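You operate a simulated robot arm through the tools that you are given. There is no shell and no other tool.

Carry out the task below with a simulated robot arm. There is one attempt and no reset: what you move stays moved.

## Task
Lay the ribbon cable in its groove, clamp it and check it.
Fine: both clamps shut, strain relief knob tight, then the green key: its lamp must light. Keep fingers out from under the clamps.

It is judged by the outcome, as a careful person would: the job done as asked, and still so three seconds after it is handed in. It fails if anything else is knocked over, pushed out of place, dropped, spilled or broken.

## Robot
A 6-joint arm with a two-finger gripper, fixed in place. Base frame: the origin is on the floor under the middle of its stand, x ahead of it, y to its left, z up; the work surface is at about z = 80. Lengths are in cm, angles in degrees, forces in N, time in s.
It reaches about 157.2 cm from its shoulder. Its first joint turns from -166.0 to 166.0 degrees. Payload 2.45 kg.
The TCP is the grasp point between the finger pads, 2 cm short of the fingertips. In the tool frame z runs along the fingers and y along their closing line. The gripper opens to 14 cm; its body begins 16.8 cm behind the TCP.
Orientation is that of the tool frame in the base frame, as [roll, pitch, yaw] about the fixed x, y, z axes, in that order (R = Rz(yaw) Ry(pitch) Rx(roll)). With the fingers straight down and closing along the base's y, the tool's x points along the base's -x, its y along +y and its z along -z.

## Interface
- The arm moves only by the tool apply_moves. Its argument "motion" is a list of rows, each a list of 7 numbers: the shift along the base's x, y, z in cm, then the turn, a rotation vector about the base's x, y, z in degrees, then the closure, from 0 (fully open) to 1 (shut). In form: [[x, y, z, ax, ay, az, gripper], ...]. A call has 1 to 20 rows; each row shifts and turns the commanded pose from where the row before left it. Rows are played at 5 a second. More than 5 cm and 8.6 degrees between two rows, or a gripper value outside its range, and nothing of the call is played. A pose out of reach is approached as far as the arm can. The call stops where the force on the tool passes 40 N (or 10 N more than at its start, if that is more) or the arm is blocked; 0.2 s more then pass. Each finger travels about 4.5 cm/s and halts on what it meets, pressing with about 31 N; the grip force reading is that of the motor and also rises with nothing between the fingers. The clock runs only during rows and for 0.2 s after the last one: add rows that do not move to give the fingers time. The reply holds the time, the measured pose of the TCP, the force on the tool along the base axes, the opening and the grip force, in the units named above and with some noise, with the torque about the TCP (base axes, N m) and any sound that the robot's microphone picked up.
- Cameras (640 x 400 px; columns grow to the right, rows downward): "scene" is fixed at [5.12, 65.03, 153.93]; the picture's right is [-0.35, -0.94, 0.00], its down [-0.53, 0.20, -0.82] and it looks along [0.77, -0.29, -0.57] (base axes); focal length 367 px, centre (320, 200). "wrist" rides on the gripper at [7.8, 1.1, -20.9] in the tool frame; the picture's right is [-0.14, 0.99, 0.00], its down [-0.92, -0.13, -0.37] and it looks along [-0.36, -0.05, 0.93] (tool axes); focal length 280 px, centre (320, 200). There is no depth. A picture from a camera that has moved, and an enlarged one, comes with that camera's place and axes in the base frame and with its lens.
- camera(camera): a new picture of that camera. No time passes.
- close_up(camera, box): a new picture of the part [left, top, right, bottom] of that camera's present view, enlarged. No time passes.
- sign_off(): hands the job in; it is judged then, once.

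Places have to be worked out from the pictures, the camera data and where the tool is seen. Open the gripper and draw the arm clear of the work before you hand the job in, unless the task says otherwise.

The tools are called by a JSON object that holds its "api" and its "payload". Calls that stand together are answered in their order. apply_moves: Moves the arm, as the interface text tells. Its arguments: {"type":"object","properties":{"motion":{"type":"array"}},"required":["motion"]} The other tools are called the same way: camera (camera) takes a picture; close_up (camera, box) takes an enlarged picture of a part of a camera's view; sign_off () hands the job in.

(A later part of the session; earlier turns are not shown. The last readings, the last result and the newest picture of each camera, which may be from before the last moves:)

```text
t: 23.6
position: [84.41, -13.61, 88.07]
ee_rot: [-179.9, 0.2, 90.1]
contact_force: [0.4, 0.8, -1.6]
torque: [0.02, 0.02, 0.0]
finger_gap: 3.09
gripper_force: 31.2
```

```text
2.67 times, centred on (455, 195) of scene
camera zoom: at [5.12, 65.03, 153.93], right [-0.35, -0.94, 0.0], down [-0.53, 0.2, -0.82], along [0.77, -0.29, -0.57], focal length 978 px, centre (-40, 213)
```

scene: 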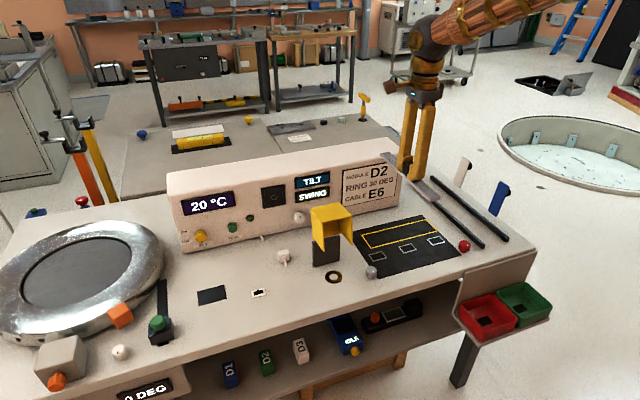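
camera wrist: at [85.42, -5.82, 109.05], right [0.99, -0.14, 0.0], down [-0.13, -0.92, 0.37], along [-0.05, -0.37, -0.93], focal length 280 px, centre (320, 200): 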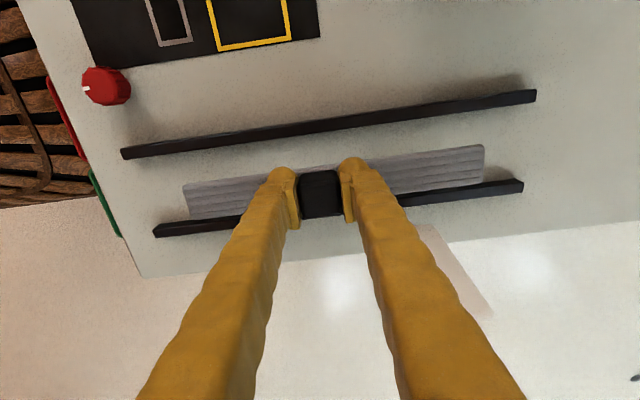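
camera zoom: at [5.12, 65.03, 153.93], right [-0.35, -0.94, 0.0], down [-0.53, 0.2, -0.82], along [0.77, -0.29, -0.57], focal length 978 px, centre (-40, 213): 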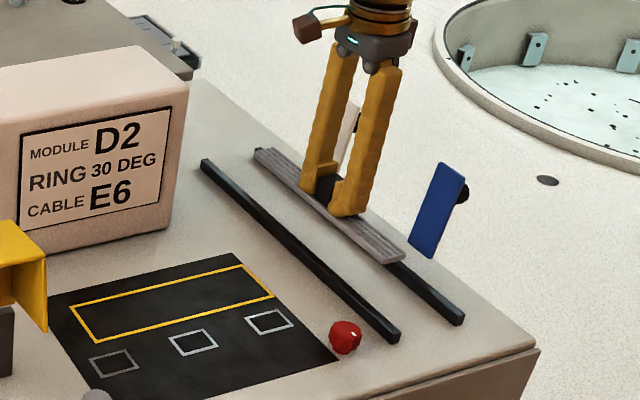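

Alignment looks right (groove centre y≈−13.4). I lower in small steps until the ribbon touches down.

{"api": "apply_moves", "payload": {"motion": [[-0.2, 0.2, -1.5, 0, 0, 0, 1], [0, 0, -1.5, 0, 0, 0, 1], [0, 0, -1, 0, 0, 0, 1], [0, 0, -0.5, 0, 0, 0, 1], [0, 0, 0, 0, 0, 0, 1]]}}

{"api": "camera", "payload": {"camera": "wrist"}}

{"api": "close_up", "payload": {"camera": "scene", "box": [370, 120, 540, 270]}}

```text
t: 24.9
position: [84.17, -13.11, 83.5]
ee_rot: [179.9, 0.3, 90.0]
contact_force: [-0.2, -0.3, -0.7]
torque: [-0.01, 0.03, 0.01]
finger_gap: 3.06
gripper_force: 31.2
```

```text
taken
camera wrist: at [85.26, -5.32, 104.38], right [0.99, -0.14, 0.0], down [-0.13, -0.92, 0.37], along [-0.05, -0.37, -0.93], focal length 280 px, centre (320, 200)
```

wrist: 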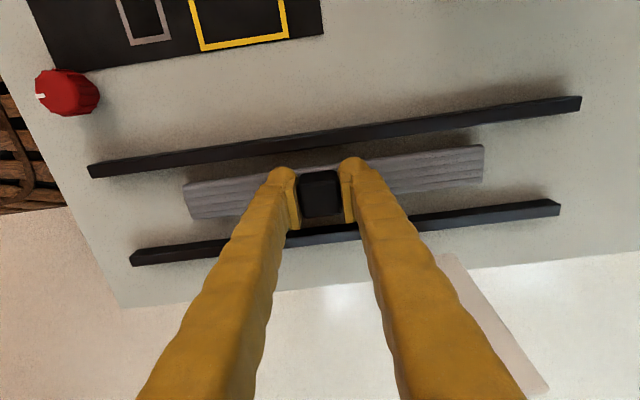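

```text
2.67 times, centred on (455, 195) of scene
camera zoom: at [5.12, 65.03, 153.93], right [-0.35, -0.94, 0.0], down [-0.53, 0.2, -0.82], along [0.77, -0.29, -0.57], focal length 978 px, centre (-40, 213)
```

zoom: 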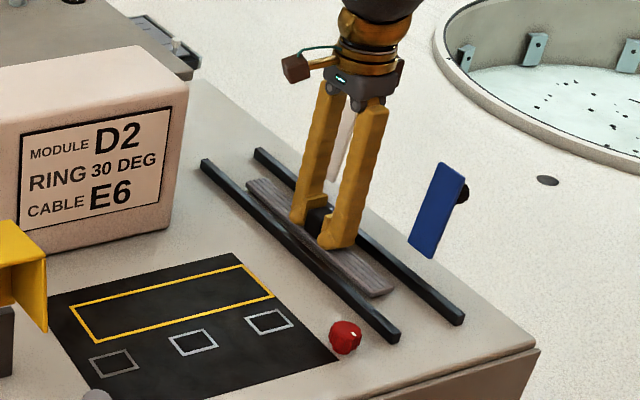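

Ribbon is between the rails, centred (x 72–98). I lower the last centimetre carefully to touchdown.

{"api": "apply_moves", "payload": {"motion": [[0, -0.1, -0.3, 0, 0, 0, 1], [0, 0, -0.2, 0, 0, 0, 1], [0, 0, 0, 0, 0, 0, 1]]}}

{"api": "apply_moves", "payload": {"motion": [[0, 0, -0.2, 0, 0, 0, 1], [0, 0, 0, 0, 0, 0, 1]]}}

{"api": "apply_moves", "payload": {"motion": [[0, 0, -0.15, 0, 0, 0, 1], [0, 0, 0, 0, 0, 0, 1]]}}

```text
t: 25.6
position: [84.02, -13.25, 82.95]
ee_rot: [-180.0, 0.2, 90.0]
contact_force: [-0.8, 0.6, 8.6]
torque: [0.05, 0.0, -0.01]
finger_gap: 3.09
gripper_force: 31.2
```

```text
t: 26.2
position: [84.07, -13.22, 82.92]
ee_rot: [180.0, 0.2, 90.0]
contact_force: [-0.5, 0.7, 5.3]
torque: [0.05, 0.06, 0.0]
finger_gap: 3.08
gripper_force: 31.3
stopped in row 2: the force on the tool passed its limit at 42 N (the readings are from after the stop); the commanded pose is now the measured one
```

```text
t: 26.8
position: [84.08, -13.2, 82.96]
ee_rot: [179.8, 0.3, 89.9]
contact_force: [-0.8, 0.2, 5.9]
torque: [0.07, 0.07, -0.04]
finger_gap: 3.07
gripper_force: 30.7
stopped in row 2: the force on the tool passed its limit at 42 N (the readings are from after the stop); the commanded pose is now the measured one
```

It has touched down (reaction force). I release the block by opening to about 6 cm and go straight up.

{"api": "apply_moves", "payload": {"motion": [[0, 0, 0, 0, 0, 0, 0.8], [0, 0, 0, 0, 0, 0, 0.65], [0, 0, 0, 0, 0, 0, 0.58], [0, 0, 0.3, 0, 0, 0, 0.58], [0, 0, 1, 0, 0, 0, 0.58], [0, 0, 3, 0, 0, 0, 0.58], [0, 0, 4, 0, 0, 0, 0.58], [0, 0, 4.5, 0, 0, 0, 0.58], [0, 0, 4.5, 0, 0, 0, 0.58], [0, 0, 4.5, 0, 0, 0, 0.58], [0, 0, 0, 0, 0, 0, 0.58]]}}

{"api": "camera", "payload": {"camera": "wrist"}}

{"api": "close_up", "payload": {"camera": "scene", "box": [370, 120, 540, 270]}}

```text
t: 29.2
position: [84.05, -13.19, 104.51]
ee_rot: [180.0, 0.3, 90.0]
contact_force: [0.1, -1.2, 0.6]
torque: [0.01, -0.03, -0.02]
finger_gap: 5.88
gripper_force: 0.1
```

```text
taken
camera wrist: at [85.19, -5.38, 125.51], right [0.99, -0.14, 0.0], down [-0.13, -0.92, 0.37], along [-0.05, -0.37, -0.93], focal length 280 px, centre (320, 200)
```

wrist: 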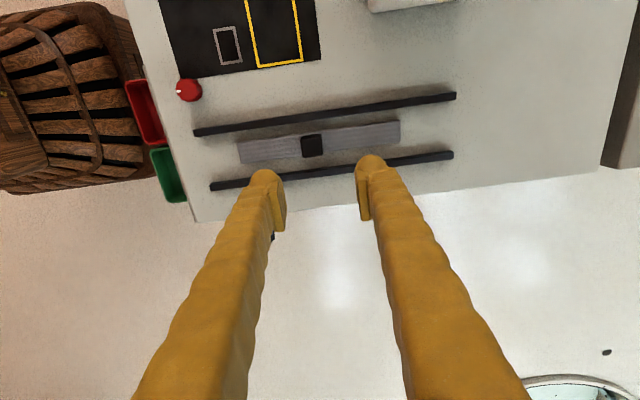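

```text
2.67 times, centred on (455, 195) of scene
camera zoom: at [5.12, 65.03, 153.93], right [-0.35, -0.94, 0.0], down [-0.53, 0.2, -0.82], along [0.77, -0.29, -0.57], focal length 978 px, centre (-40, 213)
```

zoom: 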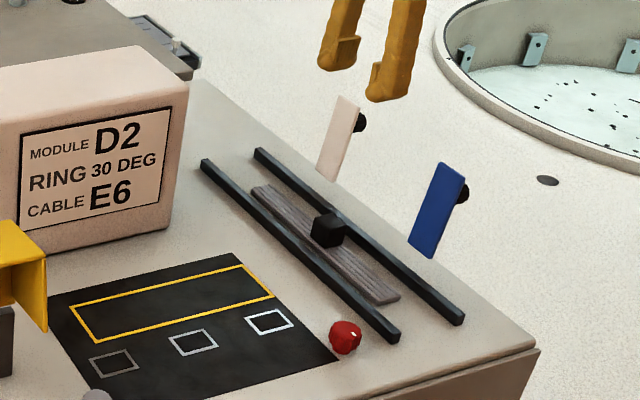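

The ribbon lies well inside the groove. Next I close the gripper, back off to the −y side above the clamps and tilt the tool 45° toward +y, to view the clamps from outside.

{"api": "apply_moves", "payload": {"motion": [[0, -4, 1, 0, 0, 0, 1], [0, -4, 1, 7.5, 0, 0, 1], [0, -4, 1, 7.5, 0, 0, 1], [0, -4, 0, 7.5, 0, 0, 1], [0, -4, 0, 7.5, 0, 0, 1], [0, -4, 0, 7.5, 0, 0, 1], [0, -4, 0, 7.5, 0, 0, 1], [0, -2, 0, 0, 0, 0, 1], [0, 0, 0, 0, 0, 0, 1]]}}

{"api": "camera", "payload": {"camera": "wrist"}}

{"api": "camera", "payload": {"camera": "scene"}}

```text
t: 31.2
position: [83.98, -43.28, 107.58]
ee_rot: [179.8, -44.9, 90.0]
contact_force: [-0.8, -0.2, -0.5]
torque: [-0.01, 0.03, -0.03]
finger_gap: 0.0
gripper_force: 29.3
```

```text
taken
camera wrist: at [85.1, -52.62, 128.03], right [0.99, -0.1, -0.1], down [-0.13, -0.91, -0.39], along [-0.05, 0.4, -0.92], focal length 280 px, centre (320, 200)
```

wrist: 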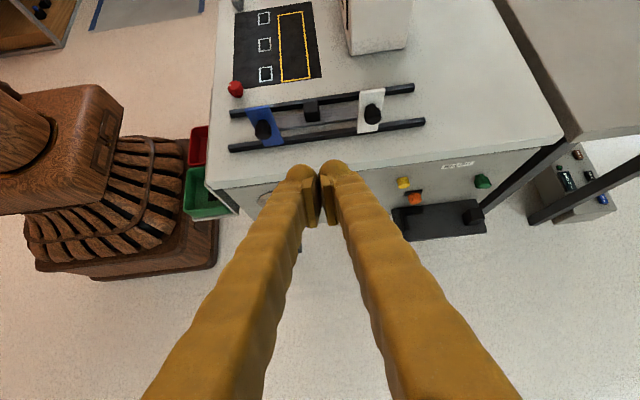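

```text
taken
```

scene: 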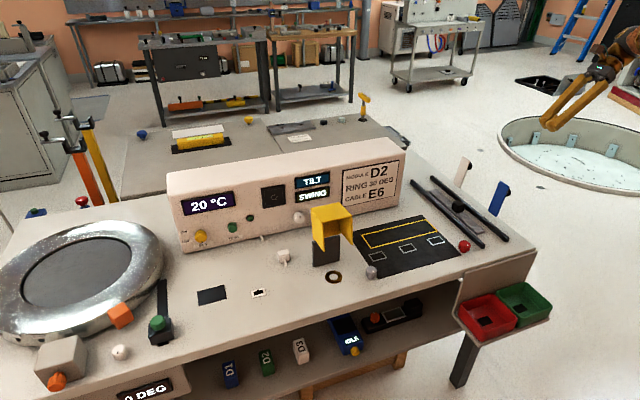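

A clear view of both clamps from the outside. I zoom in to measure their hinges and handles.

{"api": "close_up", "payload": {"camera": "wrist", "box": [210, 60, 450, 210]}}

{"api": "close_up", "payload": {"camera": "scene", "box": [430, 145, 540, 250]}}

```text
2.67 times, centred on (330, 135) of wrist
camera zoom: at [85.1, -52.62, 128.03], right [0.99, -0.1, -0.1], down [-0.13, -0.91, -0.39], along [-0.05, 0.4, -0.92], focal length 748 px, centre (293, 373)
```

zoom: 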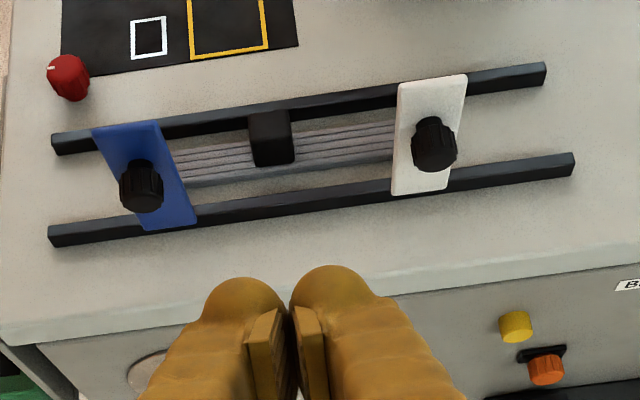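

```text
3.81 times, centred on (485, 198) of scene
camera zoom: at [5.12, 65.03, 153.93], right [-0.35, -0.94, 0.0], down [-0.53, 0.2, -0.82], along [0.77, -0.29, -0.57], focal length 1396 px, centre (-309, 210)
```

zoom: 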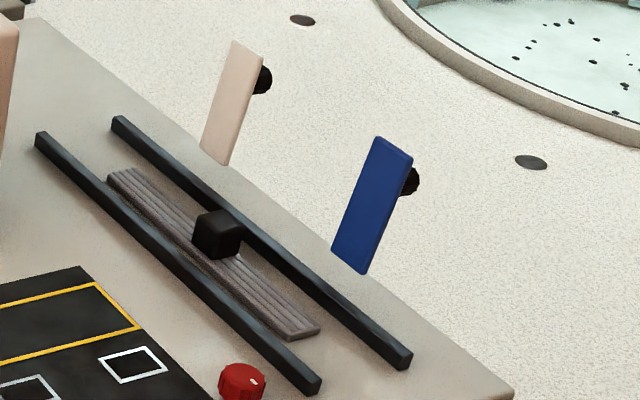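

Clamps: blue hinge ≈(75.2, −20, 82.5), white ≈(93.5, −20, 82.5), both plates upright ~11 cm with handles protruding to y≈−22.7 at z≈90. I bring the closed fingertips up to the outside of the blue handle.

{"api": "apply_moves", "payload": {"motion": [[-2, 3, -3.5, 0, 0, 0, 1], [-2, 3, -3.5, 0, 0, 0, 1], [-2, 3, -3.5, 0, 0, 0, 1], [-2, 3, -3.5, 0, 0, 0, 1], [-0.8, 1.5, -2.2, 0, 0, 0, 1], [0, 0, 0, 0, 0, 0, 1]]}}

{"api": "camera", "payload": {"camera": "wrist"}}

{"api": "close_up", "payload": {"camera": "scene", "box": [430, 125, 570, 250]}}

```text
refused: row 1 steps farther than a row can; nothing moved
```

```text
taken
camera wrist: at [85.1, -52.62, 128.03], right [0.99, -0.1, -0.1], down [-0.13, -0.91, -0.39], along [-0.05, 0.4, -0.92], focal length 280 px, centre (320, 200)
```

wrist: 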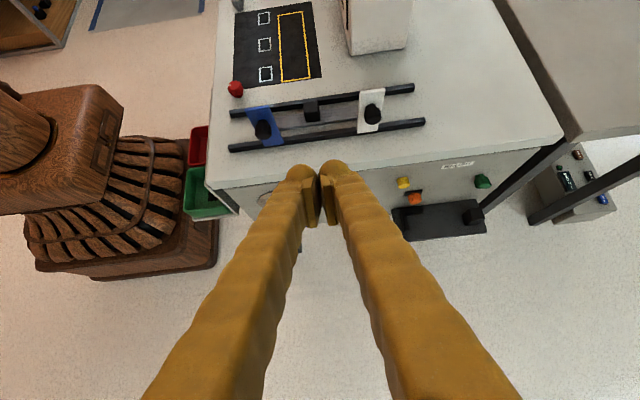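

```text
3.20 times, centred on (500, 188) of scene
camera zoom: at [5.12, 65.03, 153.93], right [-0.35, -0.94, 0.0], down [-0.53, 0.2, -0.82], along [0.77, -0.29, -0.57], focal length 1173 px, centre (-256, 240)
```

zoom: 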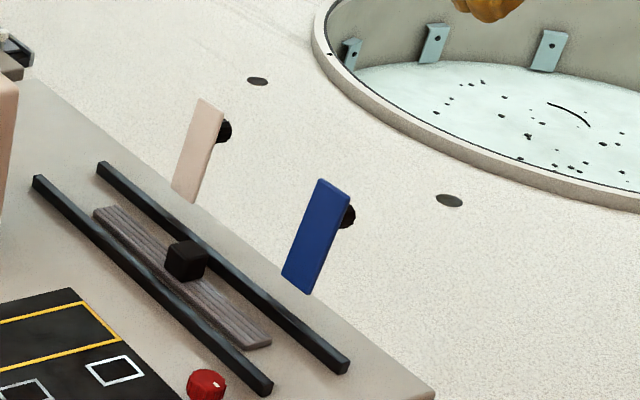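

The steps were a bit too long (over 5 cm); I repeat the approach with shorter ones.

{"api": "apply_moves", "payload": {"motion": [[-1.6, 2.4, -2.7, 0, 0, 0, 1], [-1.6, 2.4, -2.7, 0, 0, 0, 1], [-1.6, 2.4, -2.7, 0, 0, 0, 1], [-1.6, 2.4, -2.7, 0, 0, 0, 1], [-1.6, 2.4, -2.7, 0, 0, 0, 1], [-0.8, 1.5, -2.7, 0, 0, 0, 1], [0, 0, 0, 0, 0, 0, 1]]}}

{"api": "camera", "payload": {"camera": "wrist"}}

{"api": "close_up", "payload": {"camera": "scene", "box": [430, 125, 570, 250]}}

```text
t: 32.8
position: [75.62, -29.75, 91.64]
ee_rot: [179.8, -44.8, 89.9]
contact_force: [-0.1, -0.4, 0.3]
torque: [-0.03, 0.03, -0.01]
finger_gap: 0.02
gripper_force: 29.7
```

```text
taken
camera wrist: at [76.62, -39.09, 112.06], right [0.99, -0.1, -0.1], down [-0.13, -0.91, -0.39], along [-0.05, 0.4, -0.92], focal length 280 px, centre (320, 200)
```

wrist: 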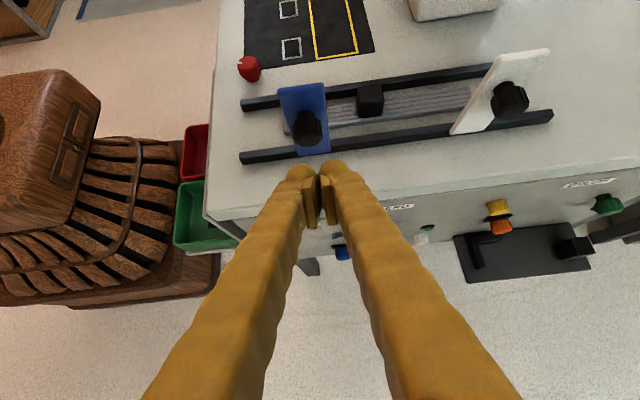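

```text
3.20 times, centred on (500, 188) of scene
camera zoom: at [5.12, 65.03, 153.93], right [-0.35, -0.94, 0.0], down [-0.53, 0.2, -0.82], along [0.77, -0.29, -0.57], focal length 1173 px, centre (-256, 240)
```

zoom: 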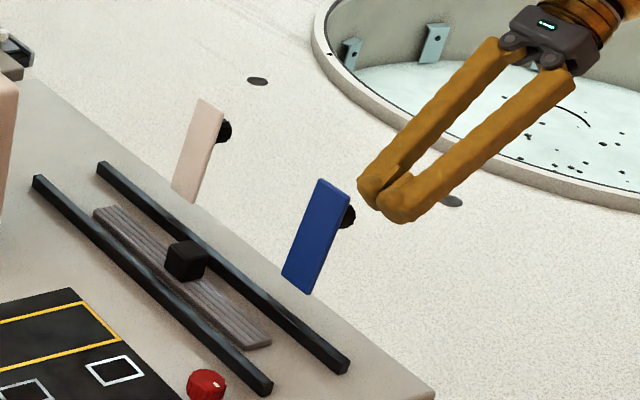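

Fingertips are level with the blue handle. I push gently in +y to make contact and start tipping the clamp, then check.

{"api": "apply_moves", "payload": {"motion": [[-0.5, 3, -0.4, 0, 0, 0, 1], [0, 1.5, -0.2, 0, 0, 0, 1], [0, 1, 0, 0, 0, 0, 1], [0, 1, 0.3, 0, 0, 0, 1], [0, 1, 0.2, 0, 0, 0, 1], [0, 0, 0, 0, 0, 0, 1]]}}

{"api": "camera", "payload": {"camera": "wrist"}}

{"api": "close_up", "payload": {"camera": "scene", "box": [430, 125, 570, 250]}}

```text
t: 34.2
position: [74.79, -22.39, 91.53]
ee_rot: [179.7, -44.7, 90.0]
contact_force: [0.3, 0.3, 0.4]
torque: [-0.01, 0.0, 0.01]
finger_gap: 0.01
gripper_force: 30.2
```

```text
taken
camera wrist: at [75.88, -31.64, 111.93], right [0.99, -0.1, -0.1], down [-0.13, -0.91, -0.39], along [-0.05, 0.4, -0.92], focal length 280 px, centre (320, 200)
```

wrist: 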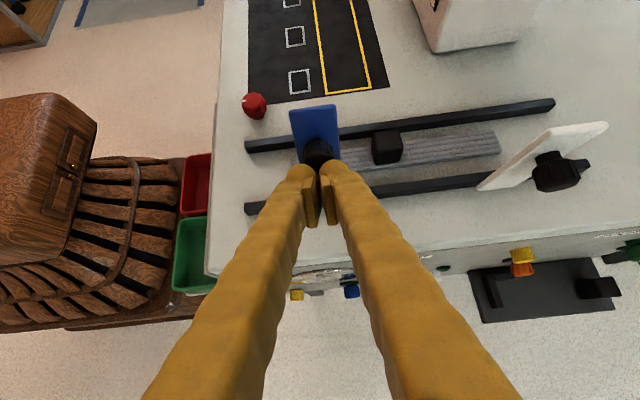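

```text
3.20 times, centred on (500, 188) of scene
camera zoom: at [5.12, 65.03, 153.93], right [-0.35, -0.94, 0.0], down [-0.53, 0.2, -0.82], along [0.77, -0.29, -0.57], focal length 1173 px, centre (-256, 240)
```

zoom: 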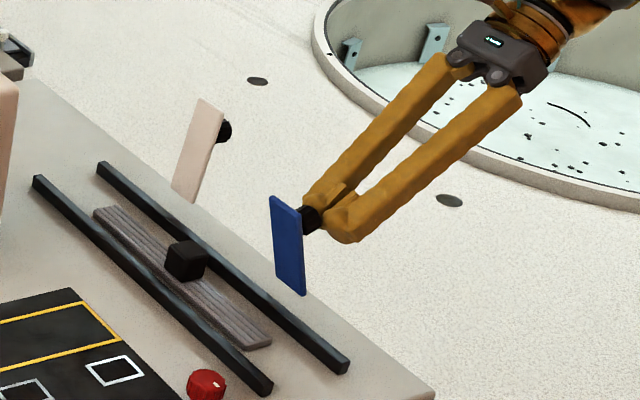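

The blue clamp is tipping with little force. I continue along the hinge arc toward shut, always pushing from outside/above.

{"api": "apply_moves", "payload": {"motion": [[0, 1.35, 0, 0, 0, 0, 1], [0, 1.35, 0, 0, 0, 0, 1], [0, 1.1, -0.25, 0, 0, 0, 1], [0, 1.1, -0.25, 0, 0, 0, 1], [0, 1, -0.5, 0, 0, 0, 1], [0, 1, -0.55, 0, 0, 0, 1], [0, 1.1, -1, 0, 0, 0, 1], [0, 0, 0, 0, 0, 0, 1]]}}

{"api": "camera", "payload": {"camera": "wrist"}}

{"api": "close_up", "payload": {"camera": "scene", "box": [430, 125, 570, 250]}}

```text
t: 36.0
position: [74.93, -14.09, 88.9]
ee_rot: [179.9, -44.8, 90.0]
contact_force: [0.8, 0.3, 0.0]
torque: [-0.01, -0.02, 0.02]
finger_gap: 0.0
gripper_force: 30.1
```

```text
taken
camera wrist: at [75.99, -23.45, 109.41], right [0.99, -0.1, -0.1], down [-0.13, -0.91, -0.39], along [-0.05, 0.4, -0.92], focal length 280 px, centre (320, 200)
```

wrist: 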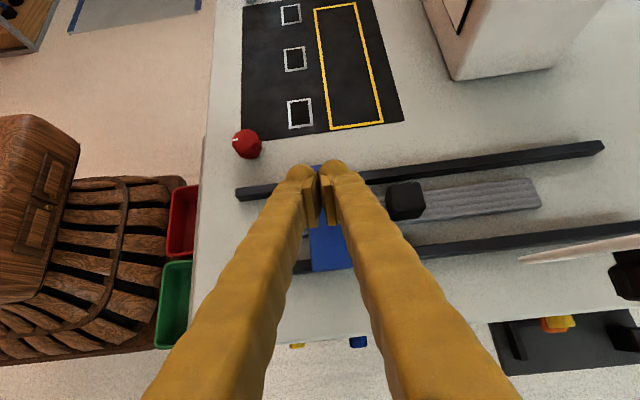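

```text
3.20 times, centred on (500, 188) of scene
camera zoom: at [5.12, 65.03, 153.93], right [-0.35, -0.94, 0.0], down [-0.53, 0.2, -0.82], along [0.77, -0.29, -0.57], focal length 1173 px, centre (-256, 240)
```

zoom: 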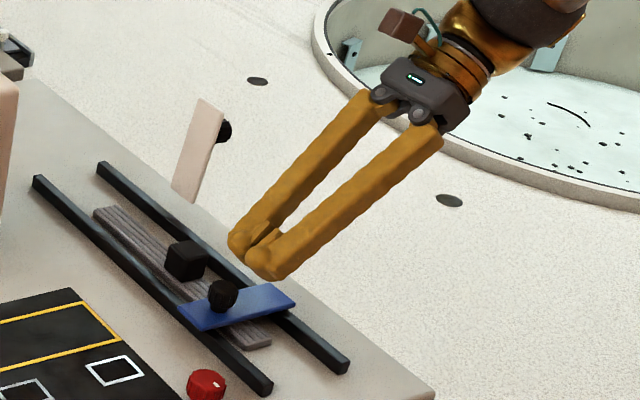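

The blue clamp dropped the rest of the way and now lies across the rails. I lift away to check that it is fully shut.

{"api": "apply_moves", "payload": {"motion": [[0, -2, 3, 0, 0, 0, 1], [0, -2.5, 3.5, 0, 0, 0, 1], [0, -2.5, 3.5, 0, 0, 0, 1], [0, -2.5, 3.5, 0, 0, 0, 1], [0, 0, 0, 0, 0, 0, 1]]}}

{"api": "camera", "payload": {"camera": "wrist"}}

{"api": "close_up", "payload": {"camera": "scene", "box": [430, 165, 530, 250]}}

{"api": "close_up", "payload": {"camera": "wrist", "box": [220, 100, 400, 220]}}

```text
t: 37.2
position: [75.07, -23.69, 102.42]
ee_rot: [179.7, -44.8, 90.0]
contact_force: [0.1, 0.1, -0.5]
torque: [-0.01, 0.0, -0.01]
finger_gap: 0.01
gripper_force: 29.5
```

```text
taken
camera wrist: at [76.12, -32.92, 122.95], right [0.99, -0.1, -0.1], down [-0.13, -0.91, -0.39], along [-0.05, 0.4, -0.92], focal length 280 px, centre (320, 200)
```

wrist: 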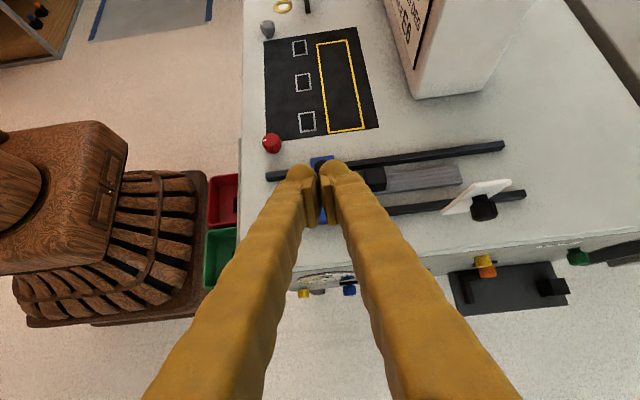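

```text
4.71 times, centred on (480, 208) of scene
camera zoom: at [5.12, 65.03, 153.93], right [-0.35, -0.94, 0.0], down [-0.53, 0.2, -0.82], along [0.77, -0.29, -0.57], focal length 1725 px, centre (-433, 165)
```

zoom: 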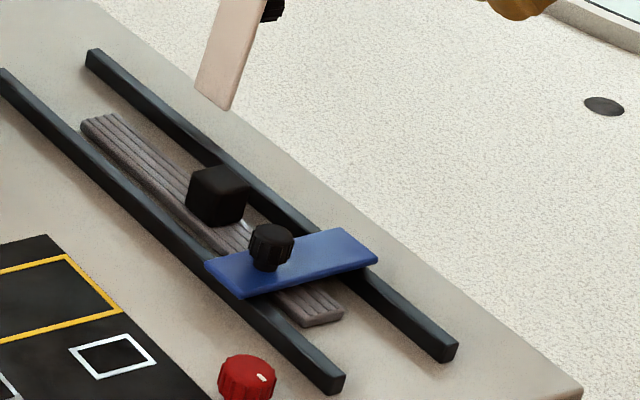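

```text
3.33 times, centred on (310, 160) of wrist
camera zoom: at [76.12, -32.92, 122.95], right [0.99, -0.1, -0.1], down [-0.13, -0.91, -0.39], along [-0.05, 0.4, -0.92], focal length 935 px, centre (353, 333)
```

zoom: 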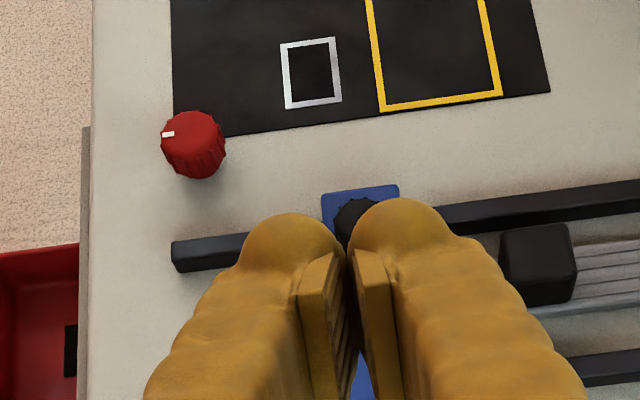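

Blue clamp lies horizontal across the rails. Now I go around to the outside of the white clamp's handle at the same height.

{"api": "apply_moves", "payload": {"motion": [[2, -3, 0, 0, 0, 0, 1], [3, -3, 0, 0, 0, 0, 1], [4.5, 0, 0, 0, 0, 0, 1], [4.5, 0, 0, 0, 0, 0, 1], [4.2, 0, -2, 0, 0, 0, 1], [0, 0, -4.5, 0, 0, 0, 1], [0, 0, -4.5, 0, 0, 0, 1], [0, 0, 0, 0, 0, 0, 1]]}}

{"api": "camera", "payload": {"camera": "wrist"}}

{"api": "close_up", "payload": {"camera": "scene", "box": [420, 125, 540, 250]}}

```text
t: 39.0
position: [93.29, -29.48, 91.15]
ee_rot: [179.8, -44.8, 90.0]
contact_force: [0.1, 0.5, 0.6]
torque: [-0.03, 0.02, 0.01]
finger_gap: 0.02
gripper_force: 30.0
```

```text
taken
camera wrist: at [94.28, -38.86, 111.56], right [0.99, -0.1, -0.1], down [-0.13, -0.91, -0.39], along [-0.05, 0.4, -0.92], focal length 280 px, centre (320, 200)
```

wrist: 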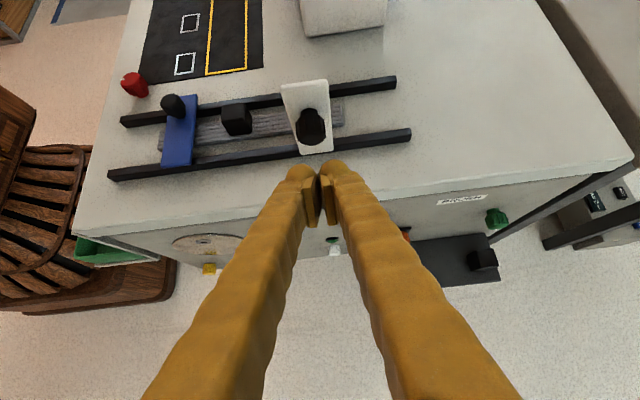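

```text
3.20 times, centred on (480, 188) of scene
camera zoom: at [5.12, 65.03, 153.93], right [-0.35, -0.94, 0.0], down [-0.53, 0.2, -0.82], along [0.77, -0.29, -0.57], focal length 1173 px, centre (-192, 240)
```

zoom: 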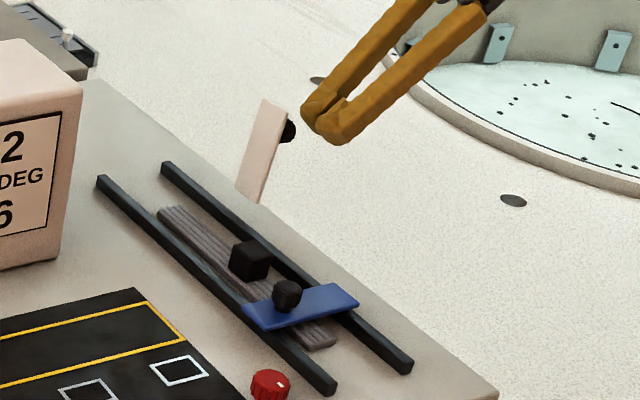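

Aligned with the white handle (x≈93.0). I push it over the same way.

{"api": "apply_moves", "payload": {"motion": [[-0.2, 3, -0.1, 0, 0, 0, 1], [0, 1.2, 0, 0, 0, 0, 1], [0, 1, 0.1, 0, 0, 0, 1], [0, 0.8, 0.2, 0, 0, 0, 1], [0, 0.8, 0.2, 0, 0, 0, 1], [0, 0.8, 0.1, 0, 0, 0, 1], [0, 0.8, 0, 0, 0, 0, 1], [0, 0.8, 0, 0, 0, 0, 1], [0, 0.8, -0.1, 0, 0, 0, 1], [0, 0.8, -0.2, 0, 0, 0, 1], [0, 0.8, -0.3, 0, 0, 0, 1], [0, 0.8, -0.4, 0, 0, 0, 1], [0, 0.8, -0.4, 0, 0, 0, 1], [0, 0, 0, 0, 0, 0, 1]]}}

{"api": "camera", "payload": {"camera": "wrist"}}

{"api": "close_up", "payload": {"camera": "scene", "box": [420, 125, 540, 250]}}

```text
t: 42.0
position: [92.94, -16.53, 90.42]
ee_rot: [180.0, -44.8, 90.0]
contact_force: [0.3, -0.3, 0.1]
torque: [0.03, -0.02, 0.01]
finger_gap: 0.02
gripper_force: 29.5
```

```text
taken
camera wrist: at [94.02, -25.81, 110.84], right [0.99, -0.1, -0.1], down [-0.13, -0.91, -0.39], along [-0.05, 0.4, -0.92], focal length 280 px, centre (320, 200)
```

wrist: 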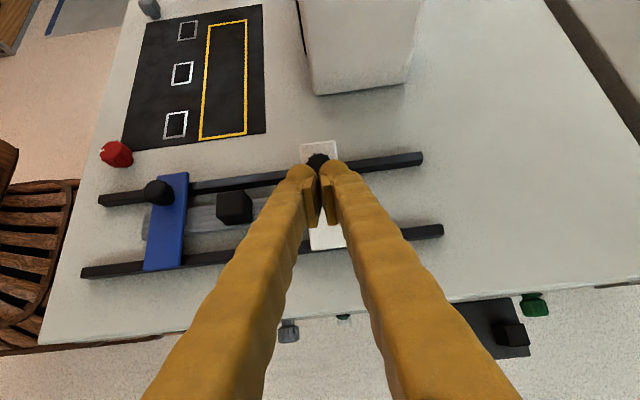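

```text
3.20 times, centred on (480, 188) of scene
camera zoom: at [5.12, 65.03, 153.93], right [-0.35, -0.94, 0.0], down [-0.53, 0.2, -0.82], along [0.77, -0.29, -0.57], focal length 1173 px, centre (-192, 240)
```

zoom: 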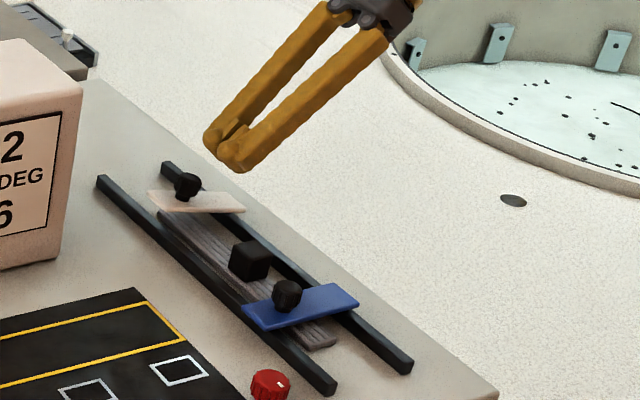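

Both clamps are over, but the white one looks slightly tilted (free end up). I back off and look again.

{"api": "apply_moves", "payload": {"motion": [[0, -2, 3, 0, 0, 0, 1], [0, -2.5, 3.5, 0, 0, 0, 1], [0, -2.5, 3.5, 0, 0, 0, 1], [0, -2.5, 3.5, 0, 0, 0, 1], [0, 0, 0, 0, 0, 0, 1]]}}

{"api": "close_up", "payload": {"camera": "wrist", "box": [120, 100, 440, 300]}}

{"api": "close_up", "payload": {"camera": "scene", "box": [420, 165, 520, 250]}}

```text
t: 43.2
position: [92.76, -26.01, 104.0]
ee_rot: [179.8, -44.8, 90.1]
contact_force: [0.3, -0.2, -0.4]
torque: [-0.01, 0.0, -0.01]
finger_gap: 0.01
gripper_force: 29.1
```

```text
2.00 times, centred on (280, 200) of wrist
camera zoom: at [93.9, -35.25, 124.33], right [0.99, -0.1, -0.1], down [-0.13, -0.91, -0.39], along [-0.05, 0.4, -0.92], focal length 561 px, centre (400, 200)
```

zoom: 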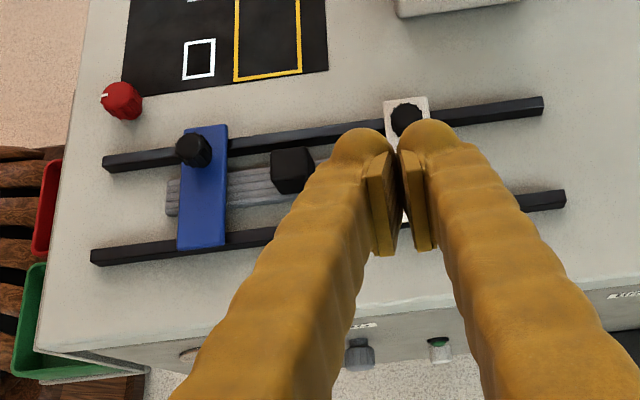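

```text
4.71 times, centred on (470, 208) of scene
camera zoom: at [5.12, 65.03, 153.93], right [-0.35, -0.94, 0.0], down [-0.53, 0.2, -0.82], along [0.77, -0.29, -0.57], focal length 1725 px, centre (-386, 165)
```

zoom: 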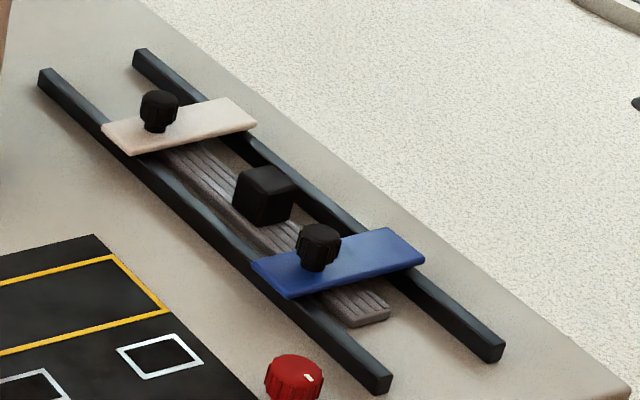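

Now both clamps lie flat across the rails (the last picture caught the white one mid‑fall). To be sure they're seated I turn the tool vertical above the white handle and press lightly from above.

{"api": "apply_moves", "payload": {"motion": [[0.1, 2.4, 0, -7.5, 0, 0, 1], [0.1, 2.4, 0, -7.5, 0, 0, 1], [0, 2.4, 0, -7.5, 0, 0, 1], [0, 2.4, 0, -7.5, 0, 0, 1], [0, 2.4, 0, -7.5, 0, 0, 1], [0, 2.3, 0, -7.5, 0, 0, 1], [0, 0, -4, 0, 0, 0, 1], [0, 0, -4, 0, 0, 0, 1], [0, 0, -3, 0, 0, 0, 1], [0, 0, 0, 0, 0, 0, 1]]}}

{"api": "camera", "payload": {"camera": "wrist"}}

{"api": "close_up", "payload": {"camera": "scene", "box": [400, 125, 520, 250]}}

```text
t: 45.4
position: [92.87, -11.57, 92.8]
ee_rot: [179.9, 0.2, 90.1]
contact_force: [-0.2, 0.6, -1.1]
torque: [0.01, 0.04, -0.01]
finger_gap: 0.0
gripper_force: 29.6
```

```text
taken
camera wrist: at [94.0, -3.91, 113.75], right [0.99, -0.14, 0.0], down [-0.13, -0.92, 0.37], along [-0.05, -0.37, -0.93], focal length 280 px, centre (320, 200)
```

wrist: 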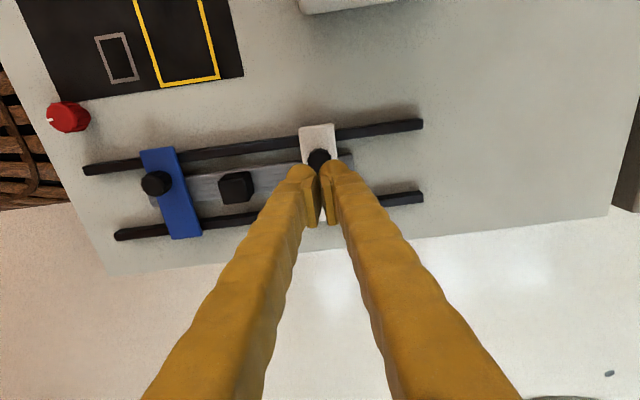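

```text
3.20 times, centred on (460, 188) of scene
camera zoom: at [5.12, 65.03, 153.93], right [-0.35, -0.94, 0.0], down [-0.53, 0.2, -0.82], along [0.77, -0.29, -0.57], focal length 1173 px, centre (-128, 240)
```

zoom: 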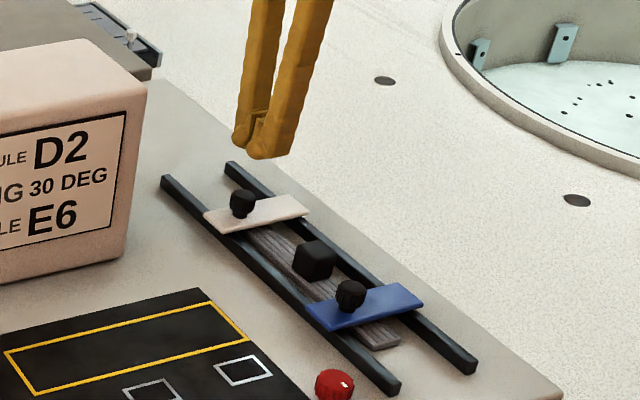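

The white handle top is at about (93.1, −10.8). I shift and press down slowly, watching the force.

{"api": "apply_moves", "payload": {"motion": [[0.2, 0.8, -1.5, 0, 0, 0, 1], [0, 0, -1.5, 0, 0, 0, 1], [0, 0, -0.7, 0, 0, 0, 1], [0, 0, -0.4, 0, 0, 0, 1], [0, 0, 0, 0, 0, 0, 1]]}}

{"api": "close_up", "payload": {"camera": "scene", "box": [420, 165, 520, 250]}}

{"api": "close_up", "payload": {"camera": "wrist", "box": [240, 100, 400, 220]}}

```text
t: 46.6
position: [93.26, -10.93, 88.8]
ee_rot: [179.9, 0.3, 90.0]
contact_force: [-0.1, 0.7, -0.2]
torque: [0.01, 0.01, 0.0]
finger_gap: 0.0
gripper_force: 29.3
```

```text
4.71 times, centred on (470, 208) of scene
camera zoom: at [5.12, 65.03, 153.93], right [-0.35, -0.94, 0.0], down [-0.53, 0.2, -0.82], along [0.77, -0.29, -0.57], focal length 1725 px, centre (-386, 165)
```

zoom: 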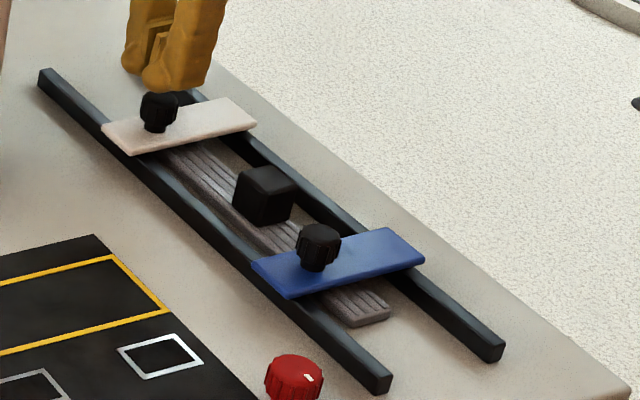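

```text
3.33 times, centred on (320, 160) of wrist
camera zoom: at [94.43, -3.1, 109.8], right [0.99, -0.14, 0.0], down [-0.13, -0.92, 0.37], along [-0.05, -0.37, -0.93], focal length 935 px, centre (320, 333)
```

zoom: 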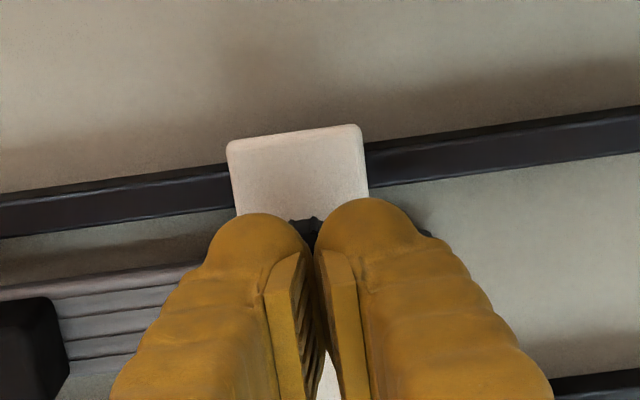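

The fingertips are just above the handle. I keep lowering in small steps until there is light contact.

{"api": "apply_moves", "payload": {"motion": [[0, 0, -0.3, 0, 0, 0, 1], [0, 0, -0.3, 0, 0, 0, 1], [0, 0, 0, 0, 0, 0, 1]]}}

{"api": "apply_moves", "payload": {"motion": [[0, 0, -0.3, 0, 0, 0, 1], [0, 0, 0, 0, 0, 0, 1]]}}

{"api": "apply_moves", "payload": {"motion": [[0, 0, -0.3, 0, 0, 0, 1], [0, 0, 0, 0, 0, 0, 1]]}}

```text
t: 47.4
position: [93.24, -10.89, 88.31]
ee_rot: [179.9, 0.2, 90.1]
contact_force: [-0.5, -0.5, -0.6]
torque: [0.01, 0.03, 0.01]
finger_gap: 0.01
gripper_force: 29.6
```

```text
t: 48.0
position: [93.29, -11.02, 87.88]
ee_rot: [179.8, 0.2, 90.0]
contact_force: [0.1, 0.0, -0.6]
torque: [-0.01, 0.0, -0.02]
finger_gap: 0.0
gripper_force: 29.0
```

```text
t: 48.6
position: [93.42, -10.99, 87.59]
ee_rot: [179.8, 0.3, 90.0]
contact_force: [0.1, -0.5, 0.0]
torque: [-0.02, 0.03, -0.01]
finger_gap: 0.0
gripper_force: 29.5
```

Still no contact at TCP 87.6; I continue in the same way and check the picture.

{"api": "apply_moves", "payload": {"motion": [[0, 0, -0.3, 0, 0, 0, 1], [0, 0, 0, 0, 0, 0, 1]]}}

{"api": "apply_moves", "payload": {"motion": [[0, 0, -0.3, 0, 0, 0, 1], [0, 0, 0, 0, 0, 0, 1]]}}

{"api": "close_up", "payload": {"camera": "scene", "box": [420, 165, 520, 250]}}

```text
t: 49.2
position: [93.31, -11.04, 87.43]
ee_rot: [179.8, 0.2, 90.0]
contact_force: [-0.5, 4.3, 9.2]
torque: [0.09, 0.1, -0.05]
finger_gap: 0.61
gripper_force: 29.7
```

```text
t: 49.9
position: [93.35, -10.98, 87.25]
ee_rot: [179.6, 0.2, 89.9]
contact_force: [-3.4, -0.6, 14.2]
torque: [0.0, 0.21, 0.04]
finger_gap: 0.62
gripper_force: 29.6
stopped in row 2: the force on the tool passed its limit at 41 N (the readings are from after the stop); the commanded pose is now the measured one
```

```text
4.71 times, centred on (470, 208) of scene
camera zoom: at [5.12, 65.03, 153.93], right [-0.35, -0.94, 0.0], down [-0.53, 0.2, -0.82], along [0.77, -0.29, -0.57], focal length 1725 px, centre (-386, 165)
```

zoom: 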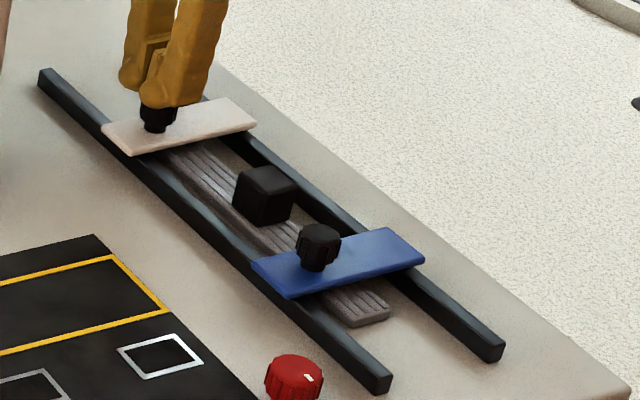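

The white clamp is firmly seated (pressed to 40 N, no movement). I rise slowly and move over to the blue handle for the same check.

{"api": "apply_moves", "payload": {"motion": [[0, 0, 0.5, 0, 0, 0, 1], [0, 0, 1.5, 0, 0, 0, 1], [0, 0, 3, 0, 0, 0, 1], [0, 0, 3, 0, 0, 0, 1], [-4.5, 0, 0, 0, 0, 0, 1], [-4.5, 0, 0, 0, 0, 0, 1], [-4.5, 0, 0, 0, 0, 0, 1], [-4.3, 0, 0, 0, 0, 0, 1], [0, 0, 0, 0, 0, 0, 1]]}}

{"api": "camera", "payload": {"camera": "wrist"}}

{"api": "close_up", "payload": {"camera": "scene", "box": [400, 125, 520, 250]}}

```text
t: 51.9
position: [75.49, -11.23, 95.02]
ee_rot: [179.7, 0.2, 90.1]
contact_force: [0.8, -0.5, 0.8]
torque: [-0.02, 0.0, -0.01]
finger_gap: 0.0
gripper_force: 29.1
```

```text
taken
camera wrist: at [76.57, -3.47, 115.97], right [0.99, -0.14, 0.01], down [-0.13, -0.92, 0.37], along [-0.05, -0.37, -0.93], focal length 280 px, centre (320, 200)
```

wrist: 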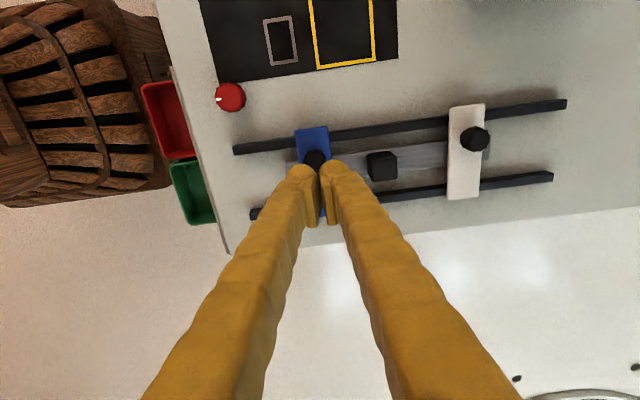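

```text
3.20 times, centred on (460, 188) of scene
camera zoom: at [5.12, 65.03, 153.93], right [-0.35, -0.94, 0.0], down [-0.53, 0.2, -0.82], along [0.77, -0.29, -0.57], focal length 1173 px, centre (-128, 240)
```

zoom: 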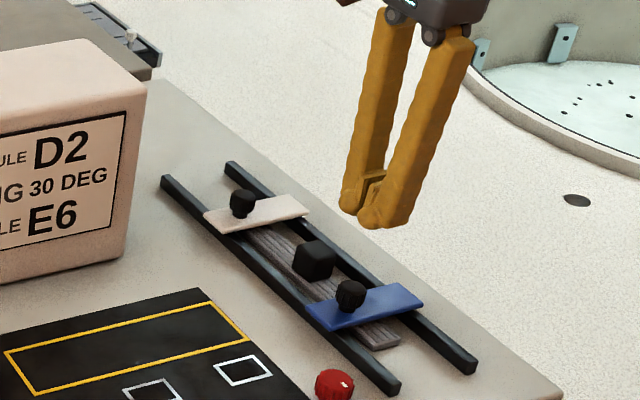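

Blue handle ≈ (75.1, −10.8). I lower onto it in the same gentle way.

{"api": "apply_moves", "payload": {"motion": [[-0.3, 0.3, -3, 0, 0, 0, 1], [0, 0, -2.5, 0, 0, 0, 1], [0, 0, -1, 0, 0, 0, 1], [0, 0, -0.5, 0, 0, 0, 1], [0, 0, -0.3, 0, 0, 0, 1], [0, 0, 0, 0, 0, 0, 1]]}}

{"api": "apply_moves", "payload": {"motion": [[0, 0, -0.25, 0, 0, 0, 1], [0, 0, 0, 0, 0, 0, 1]]}}

{"api": "apply_moves", "payload": {"motion": [[0, 0, -0.2, 0, 0, 0, 1], [0, 0, 0, 0, 0, 0, 1]]}}

```text
t: 53.3
position: [75.35, -10.64, 87.88]
ee_rot: [179.8, 0.2, 89.9]
contact_force: [-0.3, 0.2, -0.4]
torque: [-0.03, 0.01, -0.01]
finger_gap: 0.02
gripper_force: 29.4
```

```text
t: 53.9
position: [75.3, -10.8, 87.63]
ee_rot: [179.6, 0.3, 90.0]
contact_force: [1.0, -0.9, 0.9]
torque: [0.01, -0.01, 0.02]
finger_gap: 0.02
gripper_force: 29.0
```

```text
t: 54.5
position: [75.31, -10.56, 87.64]
ee_rot: [179.6, 0.3, 90.0]
contact_force: [0.0, -0.4, -0.6]
torque: [0.0, -0.01, -0.04]
finger_gap: 0.0
gripper_force: 29.7
```

Not yet in contact; a couple more small steps.

{"api": "apply_moves", "payload": {"motion": [[0, 0, -0.2, 0, 0, 0, 1], [0, 0, 0, 0, 0, 0, 1]]}}

{"api": "apply_moves", "payload": {"motion": [[0, 0, -0.2, 0, 0, 0, 1], [0, 0, 0, 0, 0, 0, 1]]}}

{"api": "close_up", "payload": {"camera": "scene", "box": [420, 165, 520, 250]}}

```text
t: 55.1
position: [75.23, -10.56, 87.37]
ee_rot: [179.7, 0.2, 90.0]
contact_force: [0.0, -6.3, 13.5]
torque: [-0.14, 0.13, 0.08]
finger_gap: 0.6
gripper_force: 29.1
```

```text
t: 55.5
position: [75.19, -10.68, 87.36]
ee_rot: [179.6, 0.2, 90.1]
contact_force: [-7.3, -2.0, 20.4]
torque: [-0.09, 0.35, 0.09]
finger_gap: 0.59
gripper_force: 29.8
stopped in row 2: the force on the tool passed its limit at 44 N (the readings are from after the stop); the commanded pose is now the measured one
```

```text
4.71 times, centred on (470, 208) of scene
camera zoom: at [5.12, 65.03, 153.93], right [-0.35, -0.94, 0.0], down [-0.53, 0.2, -0.82], along [0.77, -0.29, -0.57], focal length 1725 px, centre (-386, 165)
```

zoom: 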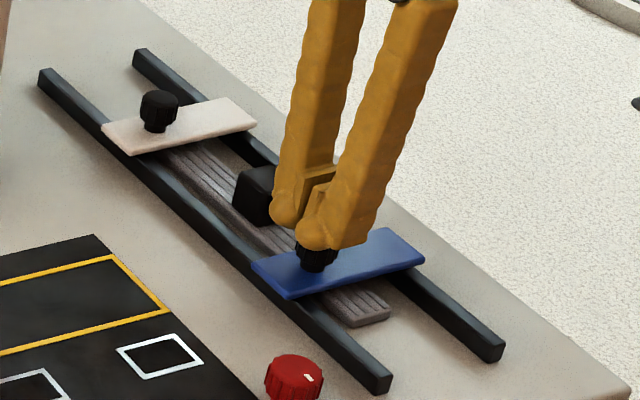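

Both clamps are shut and seated. Next is the red knob: I rise, and swing the wrist back by +90° on the way so I have room to turn clockwise.

{"api": "apply_moves", "payload": {"motion": [[0, 0, 0.5, 0, 0, 0, 1], [0, 0, 2, 0, 0, 0, 1], [0, 0, 4, 0, 0, 0, 1], [0, 0, 4, 0, 0, 0, 0.5], [0, 0, 4, 0, 0, 0, 0.5], [-0.7, 0.7, 0, 0, 0, 7.5, 0.5], [-0.7, 0.7, 0, 0, 0, 7.5, 0.5], [-0.7, 0.7, 0, 0, 0, 7.5, 0.5], [-0.7, 0.7, 0, 0, 0, 7.5, 0.5], [-0.7, 0.7, 0, 0, 0, 7.5, 0.5], [-0.7, 0.7, 0, 0, 0, 7.5, 0.5], [-0.7, 0.7, 0, 0, 0, 7.5, 0.5], [-0.7, 0.7, 0, 0, 0, 7.5, 0.5], [-0.7, 0.7, 0, 0, 0, 7.5, 0.5], [-0.7, 0.7, 0, 0, 0, 7.5, 0.5], [-0.7, 0.7, 0, 0, 0, 7.5, 0.5], [-0.7, 0.1, 0, 0, 0, 7.5, 0.5], [0, 0, 0, 0, 0, 0, 0.5]]}}

{"api": "camera", "payload": {"camera": "wrist"}}

{"api": "camera", "payload": {"camera": "scene"}}

```text
t: 59.3
position: [66.78, -2.61, 101.92]
ee_rot: [179.7, 0.2, -179.8]
contact_force: [-0.1, -0.4, -0.2]
torque: [0.04, 0.0, 0.0]
finger_gap: 6.99
gripper_force: 0.1
```

```text
taken
camera wrist: at [58.93, -1.77, 122.85], right [0.14, 0.99, 0.01], down [0.92, -0.13, 0.37], along [0.37, -0.04, -0.93], focal length 280 px, centre (320, 200)
```

wrist: 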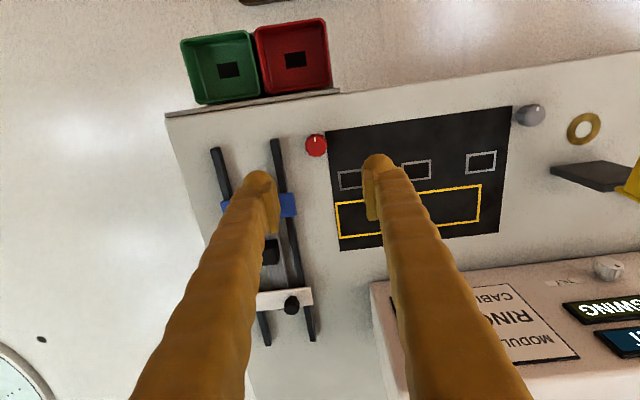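

```text
taken
```

scene: 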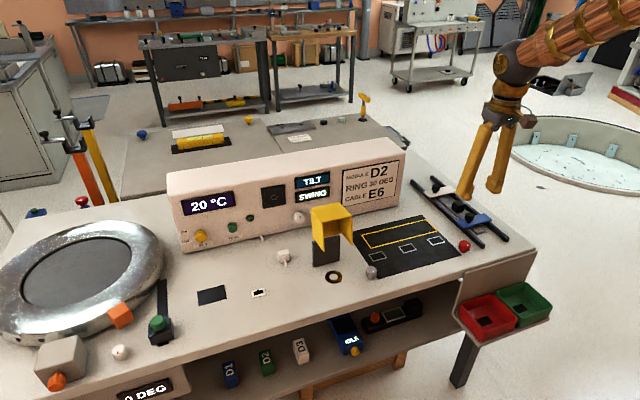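

Red knob centre is ≈(66.5, −2.9), about 3.5 cm wide. I rotate another +90° in the air so the fingers straddle it along x and I keep ample clockwise travel.

{"api": "apply_moves", "payload": {"motion": [[0, 0, 0, 0, 0, 7.5, 0.5], [0, 0, 0, 0, 0, 7.5, 0.5], [0, 0, 0, 0, 0, 7.5, 0.5], [0, 0, 0, 0, 0, 7.5, 0.5], [0, 0, 0, 0, 0, 7.5, 0.5], [0, 0, 0, 0, 0, 7.5, 0.5], [0, 0, 0, 0, 0, 7.5, 0.5], [0, 0, 0, 0, 0, 7.5, 0.5], [0, 0, 0, 0, 0, 7.5, 0.5], [0, 0, 0, 0, 0, 7.5, 0.5], [0, 0, 0, 0, 0, 7.5, 0.5], [0, 0, 0, 0, 0, 7.5, 0.5], [0, 0, 0, 0, 0, 0, 0.5]]}}

{"api": "camera", "payload": {"camera": "wrist"}}

```text
t: 62.1
position: [67.0, -2.77, 101.76]
ee_rot: [179.5, 0.2, -89.9]
contact_force: [0.0, 0.2, -0.4]
torque: [-0.04, -0.04, -0.03]
finger_gap: 6.99
gripper_force: 0.1
```

```text
taken
camera wrist: at [66.1, -10.83, 122.78], right [-0.99, 0.14, 0.01], down [0.13, 0.92, 0.37], along [0.04, 0.37, -0.93], focal length 280 px, centre (320, 200)
```

wrist: 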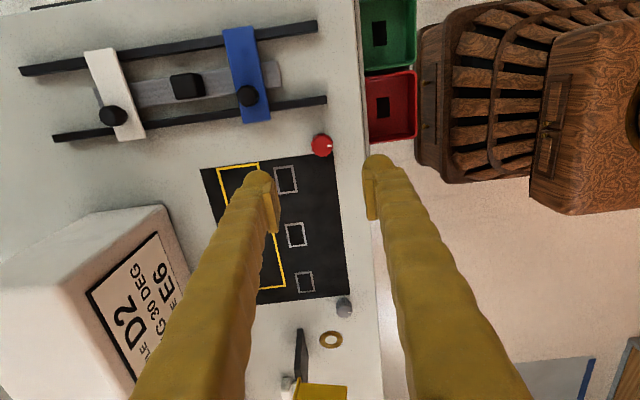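

Knob at ≈(66.5, −3.05). I descend to just above it and check alignment.

{"api": "apply_moves", "payload": {"motion": [[-0.4, -0.3, -4, 0, 0, 0, 0.5], [0, 0, -4.5, 0, 0, 0, 0.5], [0, 0, -4, 0, 0, 0, 0.5], [0, 0, 0, 0, 0, 0, 0.5]]}}

{"api": "close_up", "payload": {"camera": "wrist", "box": [220, 100, 420, 225]}}

{"api": "close_up", "payload": {"camera": "scene", "box": [410, 190, 530, 270]}}

```text
t: 63.1
position: [66.44, -3.26, 89.41]
ee_rot: [179.6, 0.2, -90.0]
contact_force: [-0.5, 0.9, 0.4]
torque: [0.02, 0.0, 0.0]
finger_gap: 7.01
gripper_force: 0.0
```

```text
3.20 times, centred on (320, 162) of wrist
camera zoom: at [65.68, -11.22, 110.44], right [-0.99, 0.14, 0.01], down [0.13, 0.92, 0.37], along [0.04, 0.37, -0.93], focal length 897 px, centre (320, 320)
```

zoom: 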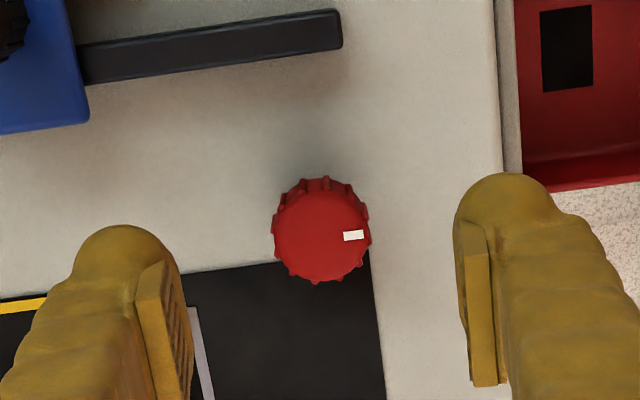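

```text
5.00 times, centred on (470, 230) of scene
camera zoom: at [5.12, 65.03, 153.93], right [-0.35, -0.94, 0.0], down [-0.53, 0.2, -0.82], along [0.77, -0.29, -0.57], focal length 1833 px, centre (-430, 50)
```

zoom: 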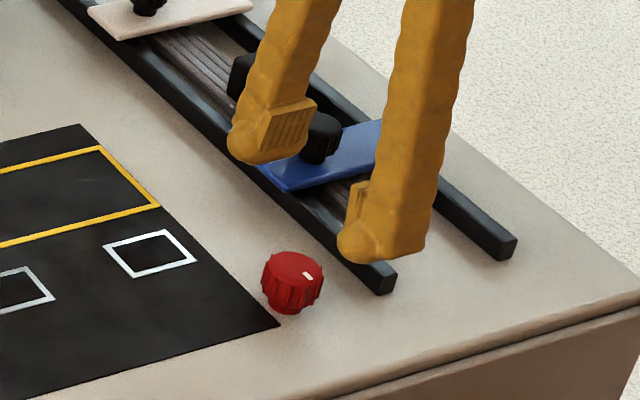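

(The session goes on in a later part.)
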